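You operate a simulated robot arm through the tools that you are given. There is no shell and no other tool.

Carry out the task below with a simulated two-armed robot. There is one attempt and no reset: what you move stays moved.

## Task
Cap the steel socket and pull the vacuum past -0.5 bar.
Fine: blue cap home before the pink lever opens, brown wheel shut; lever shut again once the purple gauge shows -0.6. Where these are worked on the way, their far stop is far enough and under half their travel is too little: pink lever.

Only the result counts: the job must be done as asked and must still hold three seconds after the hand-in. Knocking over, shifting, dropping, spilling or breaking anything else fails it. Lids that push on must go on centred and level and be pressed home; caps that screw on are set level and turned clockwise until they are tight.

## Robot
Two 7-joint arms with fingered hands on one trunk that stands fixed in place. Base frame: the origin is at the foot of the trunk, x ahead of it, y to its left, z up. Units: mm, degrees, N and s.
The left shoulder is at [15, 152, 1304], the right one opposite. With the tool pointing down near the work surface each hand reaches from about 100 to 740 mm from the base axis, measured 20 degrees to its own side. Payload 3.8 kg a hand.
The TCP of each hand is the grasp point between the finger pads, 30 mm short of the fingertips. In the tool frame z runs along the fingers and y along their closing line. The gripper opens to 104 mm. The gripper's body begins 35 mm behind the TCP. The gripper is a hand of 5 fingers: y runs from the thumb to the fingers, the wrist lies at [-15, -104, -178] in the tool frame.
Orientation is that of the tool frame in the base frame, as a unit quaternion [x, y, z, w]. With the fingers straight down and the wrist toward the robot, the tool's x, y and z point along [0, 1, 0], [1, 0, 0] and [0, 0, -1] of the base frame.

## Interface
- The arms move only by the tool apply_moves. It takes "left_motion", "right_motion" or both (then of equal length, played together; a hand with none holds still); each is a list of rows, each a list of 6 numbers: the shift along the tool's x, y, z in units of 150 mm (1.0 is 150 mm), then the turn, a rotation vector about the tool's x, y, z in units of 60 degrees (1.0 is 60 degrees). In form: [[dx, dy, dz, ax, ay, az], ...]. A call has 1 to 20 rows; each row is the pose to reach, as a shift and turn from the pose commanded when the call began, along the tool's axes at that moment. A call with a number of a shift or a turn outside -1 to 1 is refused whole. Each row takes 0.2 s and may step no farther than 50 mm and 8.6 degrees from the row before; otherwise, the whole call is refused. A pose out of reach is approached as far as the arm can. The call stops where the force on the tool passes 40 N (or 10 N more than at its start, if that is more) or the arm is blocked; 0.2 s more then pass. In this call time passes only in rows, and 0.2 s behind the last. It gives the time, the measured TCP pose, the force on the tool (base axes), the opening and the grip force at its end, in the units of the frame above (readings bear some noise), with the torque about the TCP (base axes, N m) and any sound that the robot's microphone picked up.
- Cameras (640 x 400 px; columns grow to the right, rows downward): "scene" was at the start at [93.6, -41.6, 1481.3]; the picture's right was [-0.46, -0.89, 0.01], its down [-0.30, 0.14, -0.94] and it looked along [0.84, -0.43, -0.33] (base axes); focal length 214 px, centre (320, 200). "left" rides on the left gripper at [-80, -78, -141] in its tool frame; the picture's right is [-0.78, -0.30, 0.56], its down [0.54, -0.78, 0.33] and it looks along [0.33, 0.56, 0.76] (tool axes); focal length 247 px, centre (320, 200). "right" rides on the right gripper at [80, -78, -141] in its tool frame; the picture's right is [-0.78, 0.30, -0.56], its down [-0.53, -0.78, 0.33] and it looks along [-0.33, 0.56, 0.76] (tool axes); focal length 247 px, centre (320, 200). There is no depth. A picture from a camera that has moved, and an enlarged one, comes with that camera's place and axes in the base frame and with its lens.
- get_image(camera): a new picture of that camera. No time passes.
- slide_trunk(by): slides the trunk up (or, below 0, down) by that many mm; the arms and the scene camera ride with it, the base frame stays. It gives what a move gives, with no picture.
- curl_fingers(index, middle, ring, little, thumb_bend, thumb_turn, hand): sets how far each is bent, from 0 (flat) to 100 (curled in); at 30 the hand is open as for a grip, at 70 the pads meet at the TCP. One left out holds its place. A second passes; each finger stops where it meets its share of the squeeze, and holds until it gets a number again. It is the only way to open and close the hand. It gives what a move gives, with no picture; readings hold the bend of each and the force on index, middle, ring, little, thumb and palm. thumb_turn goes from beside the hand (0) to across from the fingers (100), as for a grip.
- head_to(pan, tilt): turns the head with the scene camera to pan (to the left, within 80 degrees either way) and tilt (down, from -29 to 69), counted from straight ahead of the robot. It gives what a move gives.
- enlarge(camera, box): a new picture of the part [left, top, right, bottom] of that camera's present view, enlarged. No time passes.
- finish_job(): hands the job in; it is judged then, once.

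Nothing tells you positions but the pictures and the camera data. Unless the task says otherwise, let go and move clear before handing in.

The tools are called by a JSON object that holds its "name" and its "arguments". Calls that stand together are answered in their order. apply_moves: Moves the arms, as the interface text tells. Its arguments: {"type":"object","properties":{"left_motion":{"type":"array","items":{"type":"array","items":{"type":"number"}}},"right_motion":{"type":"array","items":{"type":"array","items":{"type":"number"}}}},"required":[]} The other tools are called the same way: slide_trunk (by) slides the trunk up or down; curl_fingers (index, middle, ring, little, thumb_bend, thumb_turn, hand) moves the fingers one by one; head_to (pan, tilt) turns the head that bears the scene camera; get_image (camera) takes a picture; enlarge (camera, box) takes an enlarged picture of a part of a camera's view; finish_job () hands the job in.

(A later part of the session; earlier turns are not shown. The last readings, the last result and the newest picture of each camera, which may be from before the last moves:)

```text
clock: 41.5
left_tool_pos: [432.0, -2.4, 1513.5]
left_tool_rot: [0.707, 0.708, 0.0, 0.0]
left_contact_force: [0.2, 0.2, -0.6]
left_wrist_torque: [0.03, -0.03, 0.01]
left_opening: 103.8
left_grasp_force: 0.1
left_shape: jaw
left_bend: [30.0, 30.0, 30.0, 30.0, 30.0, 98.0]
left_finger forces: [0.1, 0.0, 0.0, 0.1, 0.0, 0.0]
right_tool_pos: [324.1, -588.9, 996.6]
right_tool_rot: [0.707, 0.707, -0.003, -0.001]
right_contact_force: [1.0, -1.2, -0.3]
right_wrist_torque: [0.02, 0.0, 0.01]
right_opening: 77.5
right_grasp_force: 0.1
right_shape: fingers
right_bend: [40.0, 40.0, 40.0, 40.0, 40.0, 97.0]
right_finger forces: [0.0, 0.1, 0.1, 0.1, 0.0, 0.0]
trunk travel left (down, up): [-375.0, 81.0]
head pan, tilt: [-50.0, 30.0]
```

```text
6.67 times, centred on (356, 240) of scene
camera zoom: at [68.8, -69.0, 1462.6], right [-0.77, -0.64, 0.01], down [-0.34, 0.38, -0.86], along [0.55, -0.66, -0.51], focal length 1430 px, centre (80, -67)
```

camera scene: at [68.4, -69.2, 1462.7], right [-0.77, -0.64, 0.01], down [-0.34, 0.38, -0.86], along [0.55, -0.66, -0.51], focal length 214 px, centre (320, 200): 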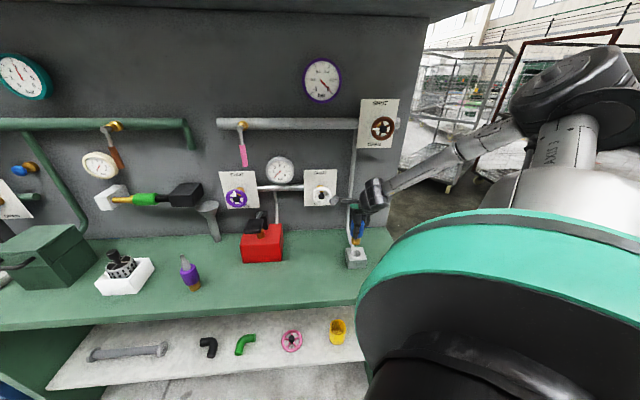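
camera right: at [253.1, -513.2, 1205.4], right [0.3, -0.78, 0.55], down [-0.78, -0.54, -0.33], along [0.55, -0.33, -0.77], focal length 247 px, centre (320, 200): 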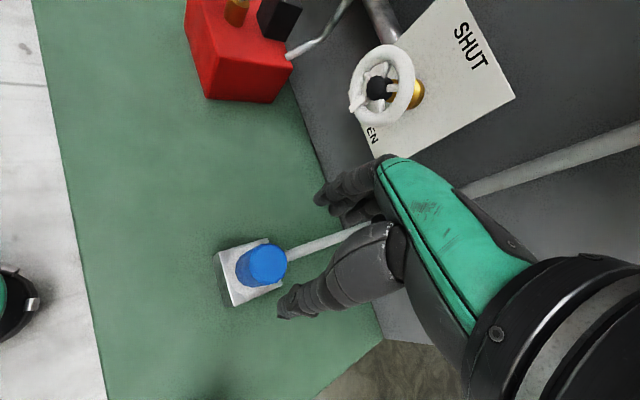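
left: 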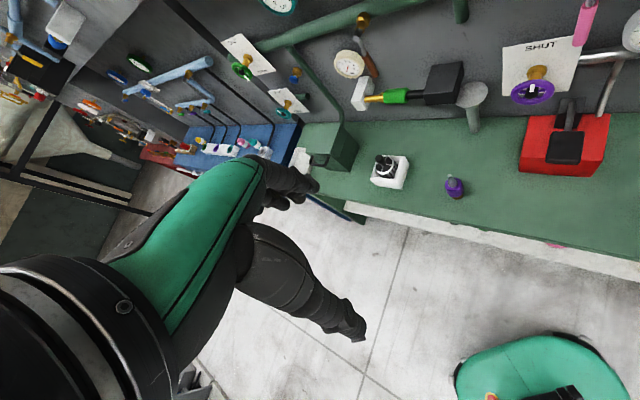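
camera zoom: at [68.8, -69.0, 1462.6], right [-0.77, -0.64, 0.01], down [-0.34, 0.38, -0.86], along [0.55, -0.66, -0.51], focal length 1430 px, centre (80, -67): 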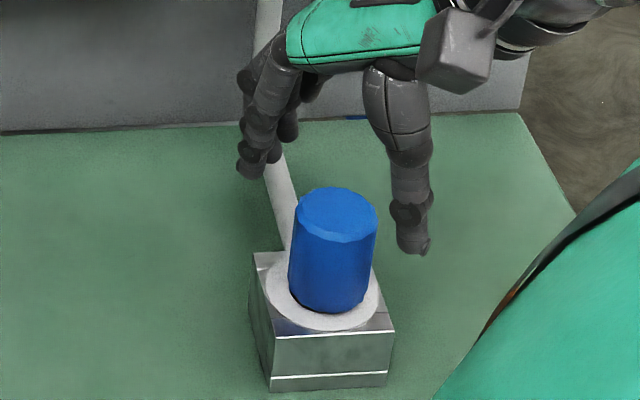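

{"name": "apply_moves", "arguments": {"right_motion": [[0.004, 0, 0.11, 0, 0, 0], [0.004, 0.0, 0.22, 0, 0, 0], [0.004, 0.001, 0.324, 0, 0, 0]]}}

{"name": "curl_fingers", "arguments": {"hand": "right", "index": 70, "middle": 70, "ring": 60, "little": 60, "thumb_bend": 70}}

{"name": "enlarge", "arguments": {"camera": "scene", "box": [344, 238, 370, 262]}}

{"name": "enlarge", "arguments": {"camera": "right", "box": [240, 180, 380, 310]}}

```text
clock: 42.3
left_tool_pos: [430.3, -2.7, 1513.4]
left_tool_rot: [0.706, 0.708, 0.0, 0.001]
left_contact_force: [-0.9, 0.7, -0.3]
left_wrist_torque: [0.0, 0.03, -0.01]
left_opening: 103.5
left_grasp_force: 0.1
left_shape: jaw
left_bend: [30.0, 30.0, 30.0, 30.0, 30.0, 98.0]
left_finger forces: [0.0, 0.1, 0.0, 0.1, 0.1, 0.0]
right_tool_pos: [326.2, -589.7, 950.0]
right_tool_rot: [0.706, 0.708, -0.003, -0.002]
right_contact_force: [0.0, 0.3, -0.2]
right_wrist_torque: [-0.03, -0.02, -0.04]
right_opening: 77.8
right_grasp_force: 0.2
right_shape: fingers
right_bend: [40.0, 40.0, 40.0, 40.0, 40.0, 97.0]
right_finger forces: [0.1, 0.0, 0.0, 0.0, 0.0, 0.1]
trunk travel left (down, up): [-375.0, 81.0]
head pan, tilt: [-50.0, 30.0]
```

```text
clock: 43.3
left_tool_pos: [431.9, -3.1, 1513.9]
left_tool_rot: [0.706, 0.708, -0.001, 0.0]
left_contact_force: [0.8, 0.3, 0.4]
left_wrist_torque: [0.01, 0.0, -0.03]
left_opening: 103.8
left_grasp_force: 0.1
left_shape: jaw
left_bend: [30.0, 30.0, 30.0, 30.0, 30.0, 98.0]
left_finger forces: [0.0, 0.1, 0.0, 0.0, 0.1, 0.0]
right_tool_pos: [325.7, -590.6, 950.3]
right_tool_rot: [0.707, 0.707, -0.002, -0.003]
right_contact_force: [2.9, -0.9, 0.3]
right_wrist_torque: [-0.06, -0.2, 0.03]
right_opening: 32.7
right_grasp_force: 13.3
right_shape: fingers
right_bend: [60.0, 61.0, 60.0, 60.0, 58.0, 96.0]
right_finger forces: [6.9, 8.1, 0.0, 0.1, 11.9, 0.0]
trunk travel left (down, up): [-375.0, 81.0]
head pan, tilt: [-50.0, 30.0]
```

```text
16.00 times, centred on (357, 250) of scene
camera zoom: at [69.0, -68.7, 1462.7], right [-0.77, -0.64, 0.01], down [-0.34, 0.38, -0.86], along [0.55, -0.66, -0.51], focal length 3432 px, centre (-272, -600)
```

zoom: 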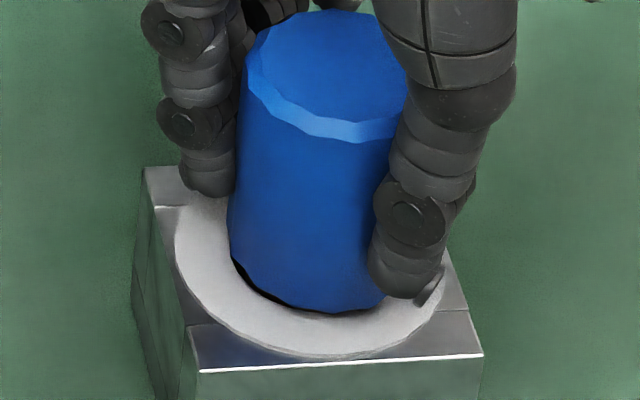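

```text
3.08 times, centred on (310, 245) of right
camera zoom: at [250.5, -509.4, 1092.4], right [0.3, -0.78, 0.56], down [-0.78, -0.54, -0.33], along [0.55, -0.33, -0.76], focal length 760 px, centre (351, 62)
```

zoom: 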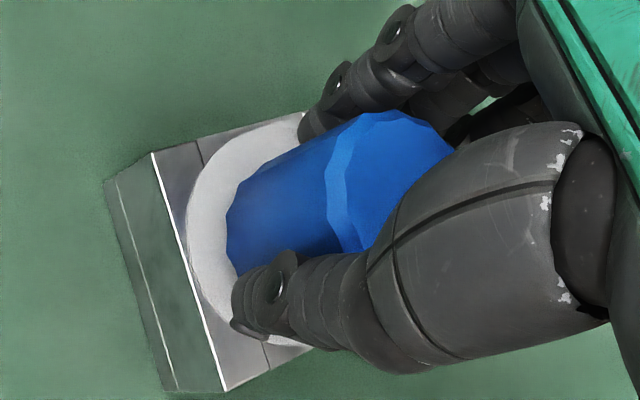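

Gripped with only ~3 N side load. I'll do a quick gentle lift test (3 mm) to learn whether the cap is engaged in a thread.

{"name": "apply_moves", "arguments": {"right_motion": [[0, 0.007, -0.01, 0, 0, 0], [0, 0.007, -0.02, 0, 0, 0]]}}

{"name": "enlarge", "arguments": {"camera": "scene", "box": [344, 238, 370, 262]}}

```text
clock: 43.9
left_tool_pos: [432.4, -2.7, 1514.2]
left_tool_rot: [0.707, 0.708, 0.001, 0.0]
left_contact_force: [0.3, 0.6, 0.3]
left_wrist_torque: [0.0, -0.01, 0.02]
left_opening: 103.7
left_grasp_force: 0.0
left_shape: jaw
left_bend: [30.0, 30.0, 30.0, 30.0, 30.0, 98.0]
left_finger forces: [0.1, 0.1, 0.1, 0.0, 0.0, 0.0]
right_tool_pos: [326.7, -590.6, 952.8]
right_tool_rot: [0.707, 0.707, -0.002, -0.002]
right_contact_force: [2.4, -2.0, -3.6]
right_wrist_torque: [-0.1, -0.21, 0.04]
right_opening: 32.7
right_grasp_force: 13.5
right_shape: fingers
right_bend: [60.0, 61.0, 60.0, 60.0, 58.0, 96.0]
right_finger forces: [6.7, 8.0, 0.1, 0.1, 11.2, 0.0]
trunk travel left (down, up): [-375.0, 81.0]
head pan, tilt: [-50.0, 30.0]
```

```text
16.00 times, centred on (357, 250) of scene
camera zoom: at [69.0, -69.0, 1462.7], right [-0.77, -0.64, 0.01], down [-0.34, 0.38, -0.86], along [0.55, -0.66, -0.51], focal length 3432 px, centre (-272, -600)
```

zoom: 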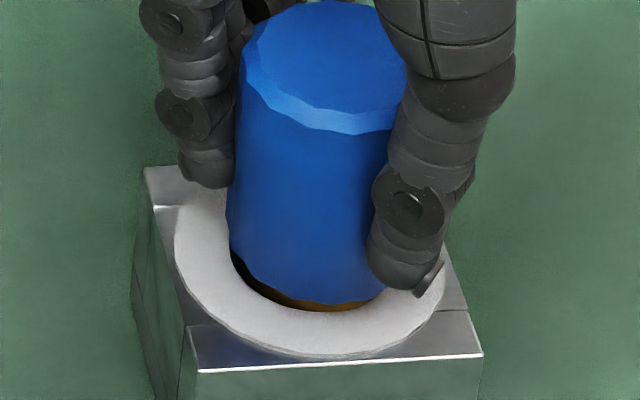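

The cap lifts freely, so it isn't engaged yet. I'll lower it back with light pressure and turn clockwise about its own axis (hand follows an arc), watching height and torque.

{"name": "apply_moves", "arguments": {"right_motion": [[0, 0, 0.02, 0, 0, 0], [0, 0, 0.028, 0, 0, 0], [-0.0047, -0.0003, 0.03, 0, 0, 0.135], [-0.0093, -0.0013, 0.032, 0, 0, 0.27], [-0.0137, -0.003, 0.034, 0, 0, 0.405], [-0.018, -0.0053, 0.036, 0, 0, 0.54], [-0.0218, -0.0081, 0.038, 0, 0, 0.675], [-0.0252, -0.0113, 0.04, 0, 0, 0.81], [-0.0281, -0.015, 0.042, 0, 0, 0.945]]}}

{"name": "enlarge", "arguments": {"camera": "scene", "box": [344, 238, 370, 262]}}

{"name": "enlarge", "arguments": {"camera": "right", "box": [240, 180, 380, 310]}}

```text
clock: 45.9
left_tool_pos: [433.1, 0.3, 1514.2]
left_tool_rot: [0.707, 0.708, -0.002, 0.0]
left_contact_force: [0.0, 0.0, -1.2]
left_wrist_torque: [-0.03, 0.0, 0.0]
left_opening: 103.4
left_grasp_force: 0.1
left_shape: jaw
left_bend: [30.0, 30.0, 30.0, 30.0, 30.0, 98.0]
left_finger forces: [0.0, 0.1, 0.1, 0.0, 0.1, 0.1]
right_tool_pos: [326.1, -592.1, 949.7]
right_tool_rot: [0.958, 0.286, -0.002, 0.0]
right_contact_force: [13.6, -4.2, 14.5]
right_wrist_torque: [-0.22, -0.4, 0.34]
right_opening: 32.3
right_grasp_force: 15.4
right_shape: fingers
right_bend: [60.0, 60.0, 60.0, 60.0, 60.0, 98.0]
right_finger forces: [11.3, 9.8, 0.1, 0.0, 9.3, 0.1]
trunk travel left (down, up): [-375.0, 81.0]
head pan, tilt: [-50.0, 30.0]
```

```text
16.00 times, centred on (357, 250) of scene
camera zoom: at [70.7, -66.6, 1462.8], right [-0.77, -0.64, 0.02], down [-0.34, 0.38, -0.86], along [0.55, -0.66, -0.51], focal length 3432 px, centre (-272, -600)
```

zoom: 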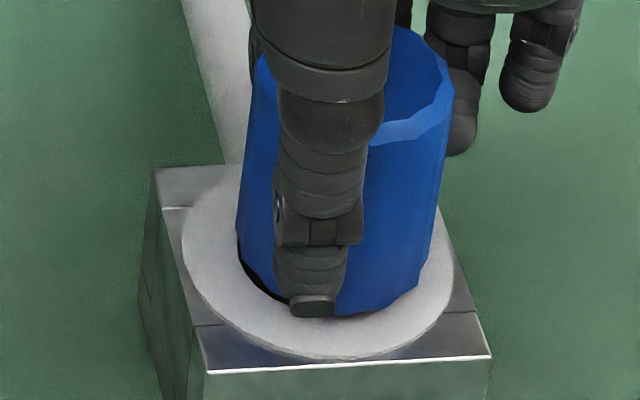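

```text
3.08 times, centred on (310, 245) of right
camera zoom: at [352.3, -482.7, 1090.2], right [-0.48, -0.67, 0.56], down [-0.87, 0.36, -0.33], along [0.02, -0.65, -0.76], focal length 760 px, centre (351, 62)
```

zoom: 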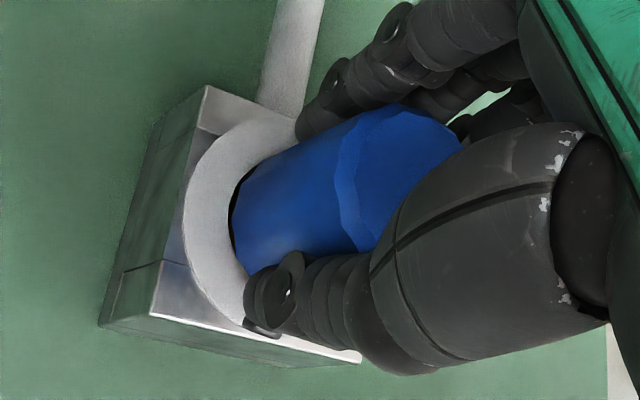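

The twist still just pushes the cap sideways without any thread bite or lowering. "Home" suggests a push-fit; the flat palm would press it level and centred. I'll release, rise, and rotate so the fingers straddle the block sides (clear of the pipe).

{"name": "curl_fingers", "arguments": {"hand": "right", "index": 42, "middle": 42, "ring": 42, "little": 42, "thumb_bend": 42}}

{"name": "apply_moves", "arguments": {"right_motion": [[0, 0, -0.1, 0, 0, 0], [0, 0, -0.3, 0, 0, 0], [0, 0, -0.6, 0, 0, -0.1], [0, 0, -0.8, 0, 0, -0.23], [0, 0, -0.9, 0, 0, -0.36], [0, 0, -0.9, 0, 0, -0.49], [0, 0, -0.9, 0, 0, -0.62], [0, 0, -0.9, 0, 0, -0.75], [0, 0, -0.9, 0, 0, -0.88], [0, 0, -0.9, 0, 0, -0.98]]}}

{"name": "enlarge", "arguments": {"camera": "scene", "box": [344, 238, 370, 262]}}

{"name": "get_image", "arguments": {"camera": "scene"}}

```text
clock: 46.9
left_tool_pos: [429.5, -2.6, 1514.2]
left_tool_rot: [0.706, 0.708, -0.001, 0.001]
left_contact_force: [0.0, 0.0, -0.1]
left_wrist_torque: [0.01, -0.05, -0.01]
left_opening: 103.7
left_grasp_force: 0.1
left_shape: jaw
left_bend: [30.0, 30.0, 30.0, 30.0, 30.0, 98.0]
left_finger forces: [0.1, 0.1, 0.1, 0.0, 0.1, 0.0]
right_tool_pos: [322.2, -593.9, 947.0]
right_tool_rot: [0.958, 0.286, -0.002, -0.001]
right_contact_force: [-0.8, -0.1, 0.0]
right_wrist_torque: [-0.01, -0.02, 0.01]
right_opening: 72.0
right_grasp_force: 0.0
right_shape: fingers
right_bend: [42.0, 42.0, 42.0, 42.0, 42.0, 97.0]
right_finger forces: [0.0, 0.1, 0.0, 0.1, 0.0, 0.0]
trunk travel left (down, up): [-375.0, 81.0]
head pan, tilt: [-50.0, 30.0]
```

```text
clock: 49.1
left_tool_pos: [431.0, -0.9, 1514.1]
left_tool_rot: [0.706, 0.708, -0.001, 0.0]
left_contact_force: [0.0, -0.5, 0.4]
left_wrist_torque: [0.0, -0.01, -0.01]
left_opening: 103.9
left_grasp_force: 0.0
left_shape: jaw
left_bend: [30.0, 30.0, 30.0, 30.0, 30.0, 98.0]
left_finger forces: [0.0, 0.0, 0.0, 0.0, 0.1, 0.0]
right_tool_pos: [341.9, -541.7, 1045.7]
right_tool_rot: [0.751, 0.66, -0.001, -0.002]
right_contact_force: [0.5, 0.0, 0.2]
right_wrist_torque: [0.03, -0.01, -0.02]
right_opening: 72.7
right_grasp_force: 0.1
right_shape: fingers
right_bend: [42.0, 42.0, 42.0, 42.0, 42.0, 97.0]
right_finger forces: [0.0, 0.0, 0.1, 0.0, 0.0, 0.1]
right hand out of reach, approached as far as the arm can: row 8, 9, 10
trunk travel left (down, up): [-375.0, 81.0]
head pan, tilt: [-50.0, 30.0]
```

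```text
16.00 times, centred on (357, 250) of scene
camera zoom: at [68.7, -67.7, 1462.8], right [-0.77, -0.64, 0.01], down [-0.34, 0.38, -0.86], along [0.55, -0.66, -0.51], focal length 3432 px, centre (-272, -600)
```

zoom: 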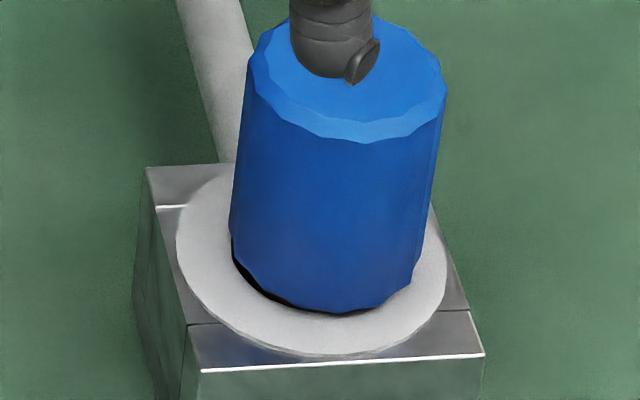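

```text
taken
camera scene: at [68.7, -67.7, 1462.8], right [-0.77, -0.64, 0.01], down [-0.34, 0.38, -0.86], along [0.55, -0.66, -0.51], focal length 214 px, centre (320, 200)
```

scene: 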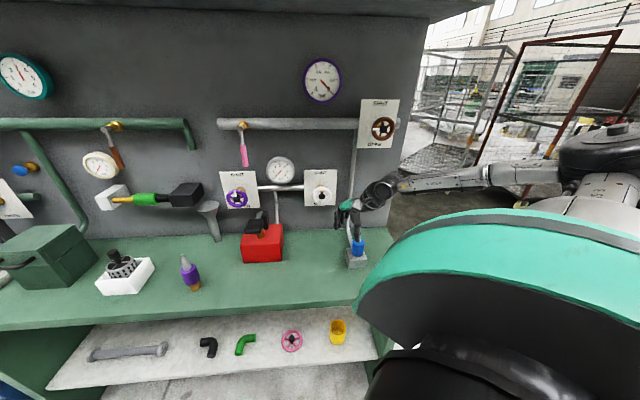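

The arm reached its limit rotating that way; nothing was touched. I'll rotate back clockwise toward yaw -135°, which puts thumb left / fingers right instead.

{"name": "apply_moves", "arguments": {"right_motion": [[0, 0, 0, 0, 0, 0.13], [0, 0, 0, 0, 0, 0.26], [0, 0, 0, 0, 0, 0.39], [0, 0, 0, 0, 0, 0.52], [0, 0, 0, 0, 0, 0.65], [0, 0, 0, 0, 0, 0.78], [0, 0, 0, 0, 0, 0.91], [0, 0, 0, 0, 0, 1.0]]}}

{"name": "get_image", "arguments": {"camera": "scene"}}

```text
clock: 50.9
left_tool_pos: [430.7, -2.0, 1513.9]
left_tool_rot: [0.707, 0.708, -0.001, 0.001]
left_contact_force: [0.0, 0.5, -0.2]
left_wrist_torque: [0.02, 0.0, 0.02]
left_opening: 103.6
left_grasp_force: 0.0
left_shape: jaw
left_bend: [30.0, 30.0, 30.0, 30.0, 30.0, 98.0]
left_finger forces: [0.0, 0.0, 0.1, 0.0, 0.0, 0.0]
right_tool_pos: [341.0, -543.7, 1047.6]
right_tool_rot: [0.981, 0.194, -0.003, -0.002]
right_contact_force: [0.2, 0.1, -0.8]
right_wrist_torque: [-0.03, -0.02, -0.01]
right_opening: 72.6
right_grasp_force: 0.2
right_shape: fingers
right_bend: [42.0, 42.0, 42.0, 42.0, 42.0, 97.0]
right_finger forces: [0.0, 0.0, 0.0, 0.0, 0.0, 0.0]
trunk travel left (down, up): [-375.0, 81.0]
head pan, tilt: [-50.0, 30.0]
```

```text
taken
camera scene: at [68.9, -68.3, 1462.7], right [-0.77, -0.64, 0.01], down [-0.34, 0.38, -0.86], along [0.55, -0.66, -0.51], focal length 214 px, centre (320, 200)
```

scene: 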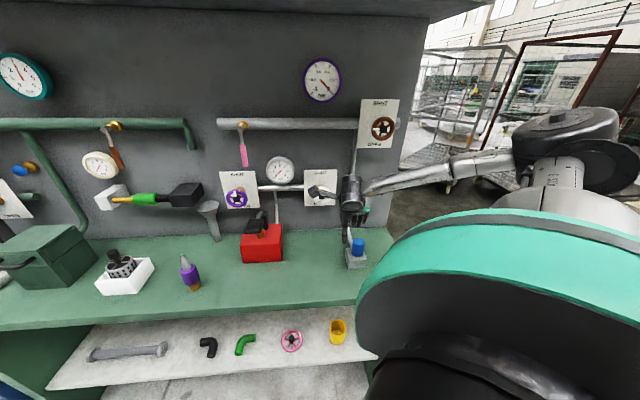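

{"name": "apply_moves", "arguments": {"right_motion": [[0, 0, -0.1, 0, 0, 0.12], [-0.03, 0.03, -0.2, 0, 0, 0.25], [-0.07, 0.07, -0.2, 0, 0, 0.38], [-0.11, 0.12, -0.2, 0, 0, 0.51], [-0.15, 0.16, -0.2, 0, 0, 0.64], [-0.19, 0.2, -0.2, 0, 0, 0.77], [-0.23, 0.244, -0.2, 0, 0, 0.9], [-0.23, 0.244, -0.2, 0, 0, 1.0]]}}

{"name": "get_image", "arguments": {"camera": "scene"}}

{"name": "get_image", "arguments": {"camera": "right"}}

```text
clock: 52.7
left_tool_pos: [430.7, -2.5, 1514.7]
left_tool_rot: [0.706, 0.708, -0.001, 0.001]
left_contact_force: [-0.1, -0.5, -0.3]
left_wrist_torque: [-0.02, -0.02, 0.01]
left_opening: 103.5
left_grasp_force: 0.0
left_shape: jaw
left_bend: [30.0, 30.0, 30.0, 30.0, 30.0, 98.0]
left_finger forces: [0.0, 0.0, 0.0, 0.0, 0.0, 0.0]
right_tool_pos: [324.4, -590.3, 1077.5]
right_tool_rot: [0.946, -0.323, -0.002, -0.001]
right_contact_force: [-0.5, 0.3, 0.0]
right_wrist_torque: [0.01, 0.0, -0.03]
right_opening: 72.5
right_grasp_force: 0.0
right_shape: fingers
right_bend: [42.0, 42.0, 42.0, 42.0, 42.0, 97.0]
right_finger forces: [0.0, 0.0, 0.0, 0.0, 0.0, 0.1]
trunk travel left (down, up): [-375.0, 81.0]
head pan, tilt: [-50.0, 30.0]
```

```text
taken
camera scene: at [68.8, -68.5, 1462.7], right [-0.77, -0.64, 0.01], down [-0.34, 0.38, -0.86], along [0.55, -0.66, -0.51], focal length 214 px, centre (320, 200)
```

scene: 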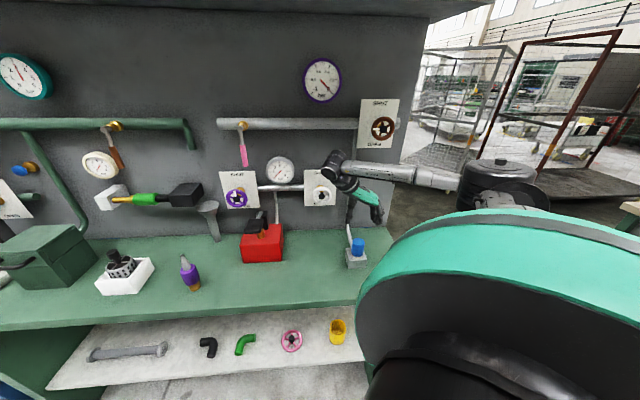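

```text
taken
camera right: at [435.2, -577.1, 1218.6], right [-0.79, 0.24, 0.56], down [0.05, 0.94, -0.33], along [-0.61, -0.23, -0.76], focal length 247 px, centre (320, 200)
```

right: 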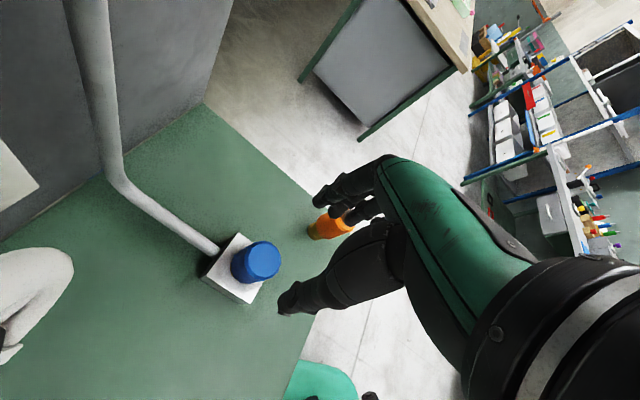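

At this yaw the wrist camera would come too close to the white wheel when descending. I'll return to yaw -45° and instead flatten the fingers so the palm can press on the cap.

{"name": "apply_moves", "arguments": {"right_motion": [[0, 0, 0, 0, 0, -0.13], [0, 0, 0, 0, 0, -0.26], [0, 0, 0, 0, 0, -0.39], [0, 0, 0, 0, 0, -0.52], [0, 0, 0, 0, 0, -0.65], [0, 0, 0, 0, 0, -0.78], [0, 0, 0, 0, 0, -0.91], [0, 0, 0, 0, 0, -1.0]]}}

{"name": "apply_moves", "arguments": {"right_motion": [[0, 0, 0, 0, 0, -0.13], [0, 0, 0, 0, 0, -0.26], [0, 0, 0, 0, 0, -0.38]]}}

{"name": "curl_fingers", "arguments": {"hand": "right", "index": 5, "middle": 5, "ring": 5, "little": 5, "thumb_bend": 5}}

{"name": "enlarge", "arguments": {"camera": "scene", "box": [302, 172, 398, 272]}}

{"name": "get_image", "arguments": {"camera": "right"}}

```text
clock: 54.5
left_tool_pos: [430.2, -1.0, 1514.1]
left_tool_rot: [0.707, 0.708, -0.001, 0.001]
left_contact_force: [0.8, -0.1, -0.7]
left_wrist_torque: [0.01, 0.01, 0.0]
left_opening: 103.7
left_grasp_force: 0.1
left_shape: jaw
left_bend: [30.0, 30.0, 30.0, 30.0, 30.0, 98.0]
left_finger forces: [0.0, 0.0, 0.0, 0.1, 0.0, 0.1]
right_tool_pos: [321.8, -590.4, 1077.4]
right_tool_rot: [0.981, 0.196, -0.002, -0.002]
right_contact_force: [0.1, 0.4, 0.4]
right_wrist_torque: [-0.02, 0.01, -0.01]
right_opening: 72.4
right_grasp_force: 0.2
right_shape: fingers
right_bend: [42.0, 42.0, 42.0, 42.0, 42.0, 97.0]
right_finger forces: [0.0, 0.0, 0.1, 0.1, 0.0, 0.0]
trunk travel left (down, up): [-375.0, 81.0]
head pan, tilt: [-50.0, 30.0]
```

```text
clock: 55.3
left_tool_pos: [431.1, -2.1, 1513.4]
left_tool_rot: [0.707, 0.707, -0.001, 0.001]
left_contact_force: [0.4, 0.6, 0.3]
left_wrist_torque: [0.01, 0.02, 0.01]
left_opening: 103.6
left_grasp_force: 0.0
left_shape: jaw
left_bend: [30.0, 30.0, 30.0, 30.0, 30.0, 98.0]
left_finger forces: [0.0, 0.0, 0.0, 0.1, 0.0, 0.0]
right_tool_pos: [323.6, -590.3, 1078.4]
right_tool_rot: [0.923, 0.385, -0.002, -0.003]
right_contact_force: [0.2, -0.3, -0.2]
right_wrist_torque: [0.0, 0.03, -0.01]
right_opening: 72.8
right_grasp_force: 0.1
right_shape: fingers
right_bend: [42.0, 42.0, 42.0, 42.0, 42.0, 97.0]
right_finger forces: [0.0, 0.0, 0.0, 0.1, 0.0, 0.1]
trunk travel left (down, up): [-375.0, 81.0]
head pan, tilt: [-50.0, 30.0]
```

```text
clock: 56.3
left_tool_pos: [431.4, -1.5, 1515.8]
left_tool_rot: [0.706, 0.708, -0.001, 0.0]
left_contact_force: [0.5, 0.0, 0.0]
left_wrist_torque: [-0.03, 0.0, -0.04]
left_opening: 103.8
left_grasp_force: 0.1
left_shape: jaw
left_bend: [30.0, 30.0, 30.0, 30.0, 30.0, 98.0]
left_finger forces: [0.1, 0.0, 0.0, 0.0, 0.1, 0.0]
right_tool_pos: [323.4, -591.7, 1076.8]
right_tool_rot: [0.923, 0.384, -0.002, -0.002]
right_contact_force: [0.0, -1.1, -0.1]
right_wrist_torque: [0.0, 0.04, -0.03]
right_opening: 153.2
right_grasp_force: 0.1
right_shape: fingers
right_bend: [5.0, 5.0, 5.0, 5.0, 5.0, 97.0]
right_finger forces: [0.0, 0.0, 0.0, 0.0, 0.0, 0.0]
trunk travel left (down, up): [-375.0, 81.0]
head pan, tilt: [-50.0, 30.0]
```

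```text
4.00 times, centred on (350, 222) of scene
camera zoom: at [68.4, -68.4, 1462.7], right [-0.77, -0.64, 0.01], down [-0.34, 0.38, -0.86], along [0.55, -0.66, -0.51], focal length 858 px, centre (200, 112)
```

zoom: 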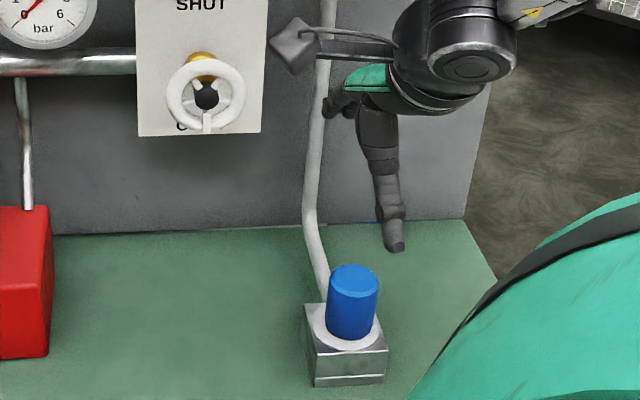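

```text
taken
camera right: at [326.3, -478.6, 1219.0], right [-0.33, -0.76, 0.56], down [-0.93, 0.17, -0.33], along [0.16, -0.63, -0.76], focal length 247 px, centre (320, 200)
```

right: 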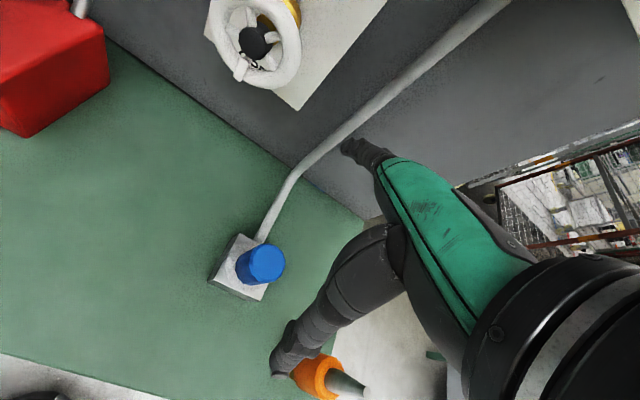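

{"name": "enlarge", "arguments": {"camera": "right", "box": [216, 225, 312, 300]}}

{"name": "enlarge", "arguments": {"camera": "scene", "box": [344, 238, 370, 262]}}

```text
5.33 times, centred on (264, 262) of right
camera zoom: at [326.3, -478.6, 1219.0], right [-0.33, -0.76, 0.56], down [-0.93, 0.17, -0.33], along [0.16, -0.63, -0.76], focal length 1317 px, centre (619, -133)
```

zoom: 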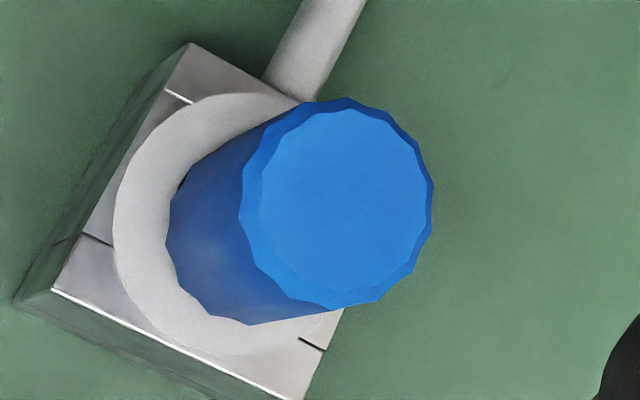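

```text
16.00 times, centred on (357, 250) of scene
camera zoom: at [68.4, -68.4, 1462.7], right [-0.77, -0.64, 0.01], down [-0.34, 0.38, -0.86], along [0.55, -0.66, -0.51], focal length 3432 px, centre (-272, -600)
```

zoom: 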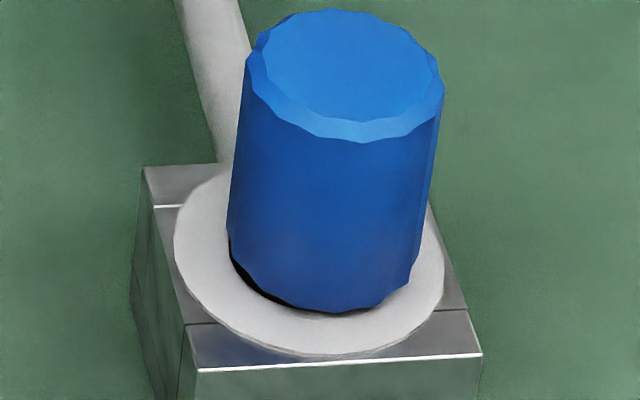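

The palm axis is aligned with the cap (within ~1 mm). I'll lower the open hand so the palm nears the cap's top.

{"name": "apply_moves", "arguments": {"right_motion": [[0.003, -0.006, 0.2, 0, 0, 0], [0.003, -0.006, 0.4, 0, 0, 0], [0.003, -0.006, 0.6, 0, 0, 0], [0.003, -0.006, 0.75, 0, 0, 0]]}}

{"name": "get_image", "arguments": {"camera": "right"}}

{"name": "enlarge", "arguments": {"camera": "scene", "box": [322, 192, 394, 272]}}

```text
clock: 57.3
left_tool_pos: [431.7, -1.7, 1514.9]
left_tool_rot: [0.706, 0.708, 0.0, -0.001]
left_contact_force: [0.1, 0.3, 0.0]
left_wrist_torque: [-0.02, 0.0, -0.02]
left_opening: 103.6
left_grasp_force: 0.0
left_shape: jaw
left_bend: [30.0, 30.0, 30.0, 30.0, 30.0, 98.0]
left_finger forces: [0.1, 0.1, 0.0, 0.1, 0.0, 0.0]
right_tool_pos: [322.0, -587.6, 962.5]
right_tool_rot: [0.923, 0.385, -0.001, -0.003]
right_contact_force: [0.1, 0.8, 0.2]
right_wrist_torque: [0.01, -0.04, -0.01]
right_opening: 153.2
right_grasp_force: 0.1
right_shape: fingers
right_bend: [5.0, 5.0, 5.0, 5.0, 5.0, 97.0]
right_finger forces: [0.1, 0.0, 0.0, 0.1, 0.1, 0.0]
trunk travel left (down, up): [-375.0, 81.0]
head pan, tilt: [-50.0, 30.0]
```

```text
taken
camera right: at [325.2, -476.1, 1104.1], right [-0.33, -0.76, 0.56], down [-0.93, 0.17, -0.33], along [0.16, -0.63, -0.76], focal length 247 px, centre (320, 200)
```

right: 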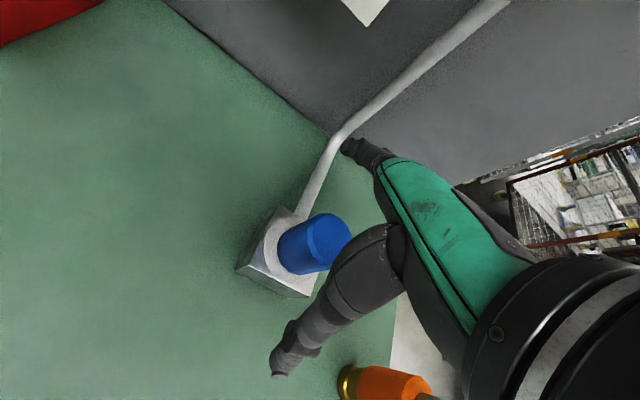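

```text
5.00 times, centred on (358, 232) of scene
camera zoom: at [68.7, -68.9, 1462.7], right [-0.77, -0.64, 0.01], down [-0.34, 0.38, -0.86], along [0.55, -0.66, -0.51], focal length 1072 px, centre (130, 40)
```

zoom: 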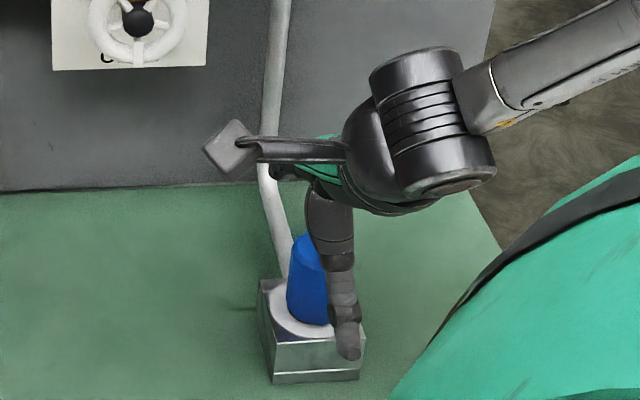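

Clear so far. I'll continue lowering to palm contact and press with small steps.

{"name": "apply_moves", "arguments": {"right_motion": [[0, 0, 0.06, 0, 0, 0], [0, 0, 0.11, 0, 0, 0], [0, 0, 0.14, 0, 0, 0], [0, 0, 0.16, 0, 0, 0], [0, 0, 0.18, 0, 0, 0], [0, 0, 0.2, 0, 0, 0], [0, 0, 0.22, 0, 0, 0]]}}

{"name": "enlarge", "arguments": {"camera": "right", "box": [220, 170, 420, 310]}}

{"name": "enlarge", "arguments": {"camera": "scene", "box": [332, 220, 380, 270]}}

```text
clock: 58.9
left_tool_pos: [431.3, -1.9, 1513.7]
left_tool_rot: [0.706, 0.708, -0.001, 0.001]
left_contact_force: [-0.9, 0.0, -0.3]
left_wrist_torque: [-0.01, 0.01, -0.03]
left_opening: 103.7
left_grasp_force: 0.0
left_shape: jaw
left_bend: [30.0, 30.0, 30.0, 30.0, 30.0, 98.0]
left_finger forces: [0.0, 0.1, 0.0, 0.0, 0.1, 0.1]
right_tool_pos: [321.3, -587.5, 931.0]
right_tool_rot: [0.923, 0.384, -0.001, -0.002]
right_contact_force: [0.0, -0.2, 0.3]
right_wrist_torque: [0.03, -0.02, -0.02]
right_opening: 153.4
right_grasp_force: 0.1
right_shape: fingers
right_bend: [5.0, 5.0, 5.0, 5.0, 5.0, 97.0]
right_finger forces: [0.0, 0.0, 0.0, 0.1, 0.1, 0.0]
trunk travel left (down, up): [-375.0, 81.0]
head pan, tilt: [-50.0, 30.0]
```

```text
2.86 times, centred on (320, 240) of right
camera zoom: at [324.8, -476.4, 1073.6], right [-0.33, -0.76, 0.56], down [-0.93, 0.17, -0.33], along [0.16, -0.63, -0.76], focal length 706 px, centre (320, 86)
```

zoom: 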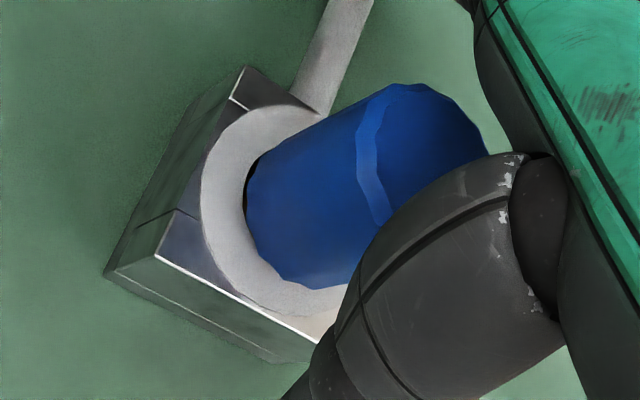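

```text
8.00 times, centred on (356, 245) of scene
camera zoom: at [68.5, -68.4, 1462.7], right [-0.77, -0.64, 0.01], down [-0.34, 0.38, -0.86], along [0.55, -0.66, -0.51], focal length 1716 px, centre (32, -160)
```

zoom: 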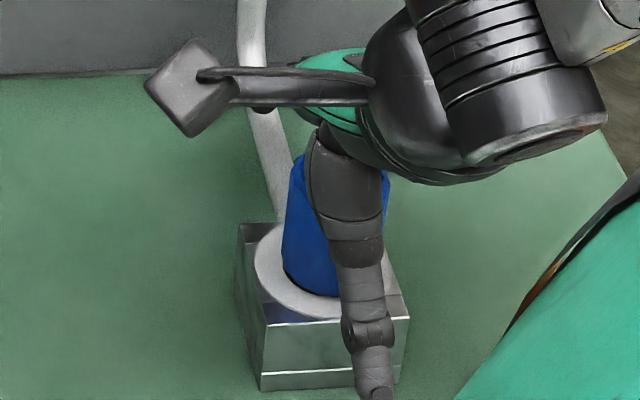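

No contact yet at TCP z=931. A few more millimetres down, still clear of the pipe.

{"name": "apply_moves", "arguments": {"right_motion": [[0, 0, 0.013, 0, 0, 0], [0, 0, 0.026, 0, 0, 0], [0, 0, 0.039, 0, 0, 0], [0, 0, 0.052, 0, 0, 0]]}}

{"name": "enlarge", "arguments": {"camera": "right", "box": [240, 100, 440, 300]}}

{"name": "enlarge", "arguments": {"camera": "scene", "box": [332, 220, 380, 270]}}

```text
clock: 59.9
left_tool_pos: [431.4, -1.9, 1513.2]
left_tool_rot: [0.706, 0.708, -0.001, 0.0]
left_contact_force: [-0.1, -0.2, 0.1]
left_wrist_torque: [0.01, -0.02, 0.0]
left_opening: 103.6
left_grasp_force: 0.0
left_shape: jaw
left_bend: [30.0, 30.0, 30.0, 30.0, 30.0, 98.0]
left_finger forces: [0.1, 0.1, 0.0, 0.0, 0.0, 0.0]
right_tool_pos: [321.7, -587.8, 923.8]
right_tool_rot: [0.923, 0.385, -0.002, -0.002]
right_contact_force: [-0.4, 0.5, 0.2]
right_wrist_torque: [-0.03, 0.02, 0.0]
right_opening: 153.3
right_grasp_force: 0.1
right_shape: fingers
right_bend: [5.0, 5.0, 5.0, 5.0, 5.0, 97.0]
right_finger forces: [0.1, 0.0, 0.0, 0.0, 0.1, 0.1]
trunk travel left (down, up): [-375.0, 81.0]
head pan, tilt: [-50.0, 30.0]
```

```text
2.00 times, centred on (340, 200) of right
camera zoom: at [325.0, -476.5, 1066.0], right [-0.33, -0.76, 0.56], down [-0.93, 0.17, -0.33], along [0.16, -0.63, -0.76], focal length 494 px, centre (280, 200)
```

zoom: 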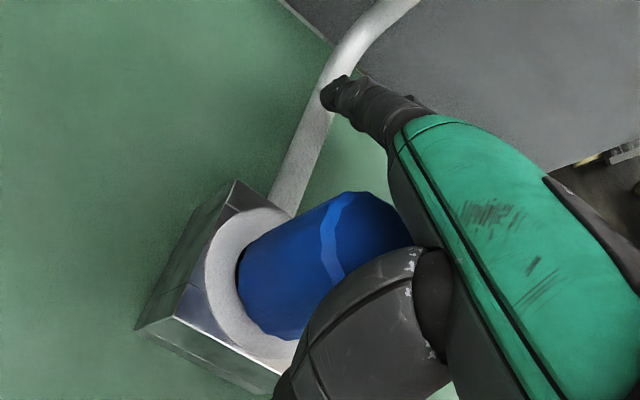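

```text
8.00 times, centred on (356, 245) of scene
camera zoom: at [68.5, -68.4, 1462.7], right [-0.77, -0.64, 0.01], down [-0.34, 0.38, -0.86], along [0.55, -0.66, -0.51], focal length 1716 px, centre (32, -160)
```

zoom: 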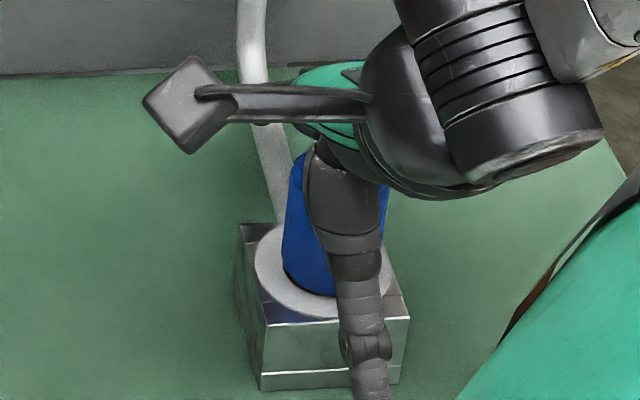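

The palm can't reach the cap without the fingers meeting the pipe, so I'll stop that. I'll raise the hand well clear and lower the trunk so the head camera can see the seam from a low angle.

{"name": "apply_moves", "arguments": {"right_motion": [[0, 0, -0.2, 0, 0, 0], [0, 0, -0.5, 0, 0, 0], [0, 0, -0.8, 0, 0, 0], [0, 0, -1.0, 0, 0, 0]]}}

{"name": "apply_moves", "arguments": {"right_motion": [[0, -0.2, -0.25, 0, 0, 0], [0, -0.4, -0.5, 0, 0, 0], [0, -0.6, -0.75, 0, 0, 0], [0, -0.8, -1.0, 0, 0, 0]]}}

{"name": "apply_moves", "arguments": {"right_motion": [[0, -0.1, -0.25, 0, 0, 0], [0, -0.2, -0.5, 0, 0, 0], [0, -0.3, -0.75, 0, 0, 0], [0, -0.4, -0.95, 0, 0, 0]]}}

{"name": "get_image", "arguments": {"camera": "scene"}}

```text
clock: 60.9
left_tool_pos: [430.2, -0.1, 1514.7]
left_tool_rot: [0.707, 0.707, 0.0, 0.0]
left_contact_force: [-0.2, 0.2, 1.0]
left_wrist_torque: [-0.04, -0.04, -0.01]
left_opening: 103.8
left_grasp_force: 0.1
left_shape: jaw
left_bend: [30.0, 30.0, 30.0, 30.0, 30.0, 98.0]
left_finger forces: [0.0, 0.1, 0.0, 0.0, 0.1, 0.1]
right_tool_pos: [319.7, -589.7, 1075.7]
right_tool_rot: [0.923, 0.385, -0.002, -0.002]
right_contact_force: [-0.2, 0.9, 0.3]
right_wrist_torque: [-0.03, -0.03, -0.01]
right_opening: 153.3
right_grasp_force: 0.0
right_shape: fingers
right_bend: [5.0, 5.0, 5.0, 5.0, 5.0, 97.0]
right_finger forces: [0.0, 0.1, 0.0, 0.1, 0.0, 0.0]
trunk travel left (down, up): [-375.0, 81.0]
head pan, tilt: [-50.0, 30.0]
```

```text
clock: 61.9
left_tool_pos: [428.7, -1.9, 1515.2]
left_tool_rot: [0.707, 0.707, 0.0, 0.0]
left_contact_force: [-0.1, -0.8, -0.6]
left_wrist_torque: [0.01, -0.05, -0.01]
left_opening: 103.6
left_grasp_force: 0.0
left_shape: jaw
left_bend: [30.0, 30.0, 30.0, 30.0, 30.0, 98.0]
left_finger forces: [0.0, 0.1, 0.0, 0.0, 0.1, 0.0]
right_tool_pos: [234.9, -501.5, 1225.7]
right_tool_rot: [0.923, 0.385, -0.002, -0.003]
right_contact_force: [0.6, 0.4, 0.3]
right_wrist_torque: [0.05, -0.01, 0.02]
right_opening: 153.6
right_grasp_force: 0.0
right_shape: fingers
right_bend: [5.0, 5.0, 5.0, 5.0, 5.0, 97.0]
right_finger forces: [0.0, 0.1, 0.1, 0.1, 0.1, 0.0]
trunk travel left (down, up): [-375.0, 81.0]
head pan, tilt: [-50.0, 30.0]
```

```text
clock: 62.9
left_tool_pos: [429.7, -0.3, 1515.2]
left_tool_rot: [0.706, 0.708, -0.002, 0.001]
left_contact_force: [-0.2, -0.4, 0.2]
left_wrist_torque: [0.03, 0.04, -0.01]
left_opening: 103.6
left_grasp_force: 0.1
left_shape: jaw
left_bend: [30.0, 30.0, 30.0, 30.0, 30.0, 98.0]
left_finger forces: [0.1, 0.1, 0.1, 0.0, 0.0, 0.1]
right_tool_pos: [194.4, -464.3, 1367.9]
right_tool_rot: [0.923, 0.385, -0.002, -0.002]
right_contact_force: [0.5, 1.5, -0.1]
right_wrist_torque: [-0.01, 0.0, 0.01]
right_opening: 153.3
right_grasp_force: 0.1
right_shape: fingers
right_bend: [5.0, 5.0, 5.0, 5.0, 5.0, 97.0]
right_finger forces: [0.0, 0.0, 0.1, 0.0, 0.0, 0.0]
trunk travel left (down, up): [-375.0, 81.0]
head pan, tilt: [-50.0, 30.0]
```

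```text
taken
camera scene: at [68.4, -68.0, 1462.8], right [-0.77, -0.64, 0.01], down [-0.34, 0.38, -0.86], along [0.55, -0.66, -0.51], focal length 214 px, centre (320, 200)
```

scene: 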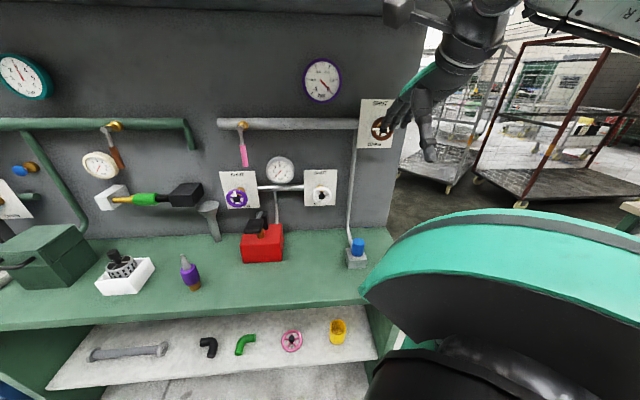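

{"name": "slide_trunk", "arguments": {"by": -300}}

{"name": "get_image", "arguments": {"camera": "scene"}}

```text
clock: 65.9
left_tool_pos: [429.7, -1.1, 1215.1]
left_tool_rot: [0.707, 0.707, 0.001, 0.001]
left_contact_force: [-0.1, 0.5, -0.1]
left_wrist_torque: [0.0, -0.05, 0.01]
left_opening: 103.5
left_grasp_force: 0.0
left_shape: jaw
left_bend: [30.0, 30.0, 30.0, 30.0, 30.0, 98.0]
left_finger forces: [0.0, 0.0, 0.1, 0.0, 0.0, 0.0]
right_tool_pos: [196.2, -463.8, 1067.9]
right_tool_rot: [0.923, 0.385, 0.0, -0.003]
right_contact_force: [0.4, 0.8, -0.4]
right_wrist_torque: [-0.01, -0.02, -0.02]
right_opening: 153.2
right_grasp_force: 0.1
right_shape: fingers
right_bend: [5.0, 5.0, 5.0, 5.0, 5.0, 97.0]
right_finger forces: [0.1, 0.0, 0.0, 0.1, 0.0, 0.0]
trunk travel left (down, up): [-75.0, 381.0]
head pan, tilt: [-50.0, 30.0]
```

```text
taken
camera scene: at [219.1, -68.3, 1099.9], right [-0.71, -0.64, 0.28], down [-0.62, 0.38, -0.69], along [0.33, -0.66, -0.67], focal length 214 px, centre (320, 200)
```

scene: 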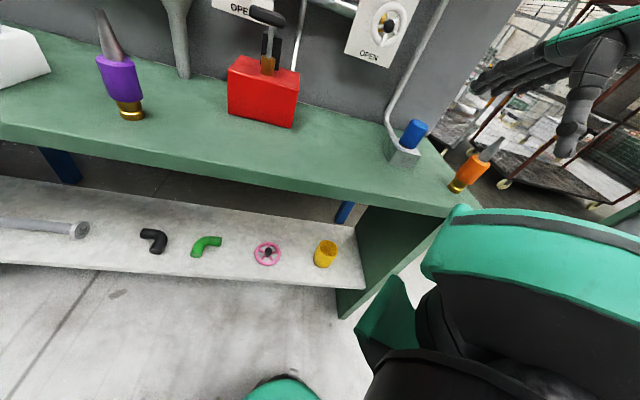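

The crouched view gives a ~20° low angle on the socket. Zooming on the cap seam.

{"name": "enlarge", "arguments": {"camera": "scene", "box": [380, 110, 440, 170]}}

{"name": "enlarge", "arguments": {"camera": "scene", "box": [392, 136, 428, 160]}}

```text
6.67 times, centred on (410, 140) of scene
camera zoom: at [219.1, -68.3, 1099.9], right [-0.71, -0.64, 0.28], down [-0.62, 0.38, -0.69], along [0.33, -0.66, -0.67], focal length 1430 px, centre (-280, 600)
```

zoom: 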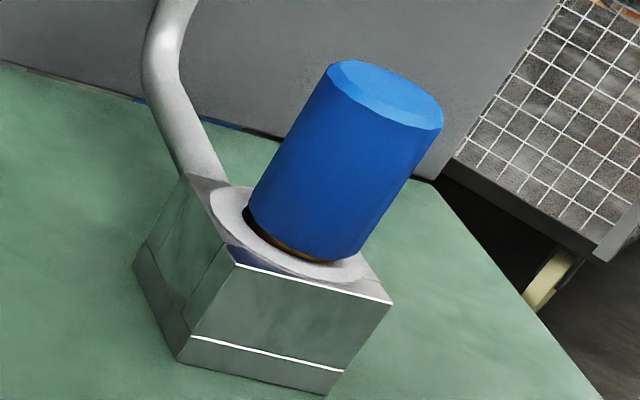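

```text
16.00 times, centred on (410, 148) of scene
camera zoom: at [219.1, -68.3, 1099.9], right [-0.71, -0.64, 0.28], down [-0.62, 0.38, -0.69], along [0.33, -0.66, -0.67], focal length 3432 px, centre (-1120, 1032)
```

zoom: 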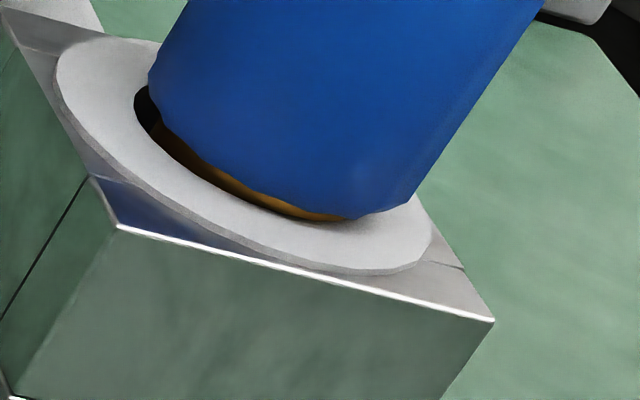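

The low view shows the cap level but still ~2–3 mm proud of the ring. I'll return the trunk up and try a careful, low-load clockwise twist with lateral force correction, checking whether the cap actually turns and sinks.

{"name": "slide_trunk", "arguments": {"by": 300}}

{"name": "curl_fingers", "arguments": {"hand": "right", "index": 40, "middle": 40, "ring": 40, "little": 40, "thumb_bend": 40}}

{"name": "enlarge", "arguments": {"camera": "scene", "box": [344, 238, 370, 262]}}

```text
clock: 68.9
left_tool_pos: [431.5, -2.4, 1513.1]
left_tool_rot: [0.707, 0.707, -0.001, 0.001]
left_contact_force: [0.3, 0.1, -0.8]
left_wrist_torque: [-0.01, 0.0, -0.04]
left_opening: 103.8
left_grasp_force: 0.1
left_shape: jaw
left_bend: [30.0, 30.0, 30.0, 30.0, 30.0, 98.0]
left_finger forces: [0.0, 0.0, 0.1, 0.0, 0.0, 0.0]
right_tool_pos: [195.9, -464.5, 1367.8]
right_tool_rot: [0.923, 0.385, -0.001, -0.003]
right_contact_force: [0.0, -0.3, -0.2]
right_wrist_torque: [0.0, -0.01, -0.02]
right_opening: 153.5
right_grasp_force: 0.0
right_shape: fingers
right_bend: [5.0, 5.0, 5.0, 5.0, 5.0, 97.0]
right_finger forces: [0.0, 0.0, 0.1, 0.1, 0.0, 0.0]
trunk travel left (down, up): [-375.0, 81.0]
head pan, tilt: [-50.0, 30.0]
```

```text
clock: 69.9
left_tool_pos: [431.7, -2.9, 1514.9]
left_tool_rot: [0.706, 0.708, -0.001, 0.001]
left_contact_force: [0.2, -0.7, -0.3]
left_wrist_torque: [0.02, -0.01, 0.01]
left_opening: 103.8
left_grasp_force: 0.0
left_shape: jaw
left_bend: [30.0, 30.0, 30.0, 30.0, 30.0, 98.0]
left_finger forces: [0.1, 0.1, 0.0, 0.1, 0.1, 0.0]
right_tool_pos: [195.8, -465.3, 1367.1]
right_tool_rot: [0.923, 0.384, -0.002, -0.002]
right_contact_force: [0.7, 0.6, -0.4]
right_wrist_torque: [-0.02, 0.01, 0.02]
right_opening: 78.6
right_grasp_force: 0.0
right_shape: fingers
right_bend: [40.0, 40.0, 40.0, 40.0, 40.0, 97.0]
right_finger forces: [0.1, 0.1, 0.0, 0.0, 0.1, 0.0]
trunk travel left (down, up): [-375.0, 81.0]
head pan, tilt: [-50.0, 30.0]
```

```text
16.00 times, centred on (357, 250) of scene
camera zoom: at [68.4, -68.3, 1462.7], right [-0.77, -0.64, 0.01], down [-0.34, 0.38, -0.86], along [0.55, -0.66, -0.51], focal length 3432 px, centre (-272, -600)
```

zoom: 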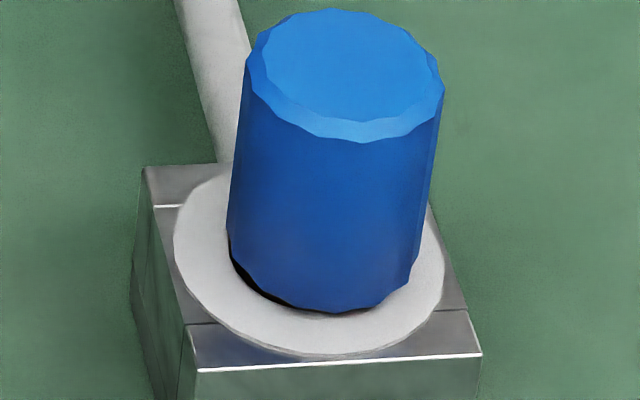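

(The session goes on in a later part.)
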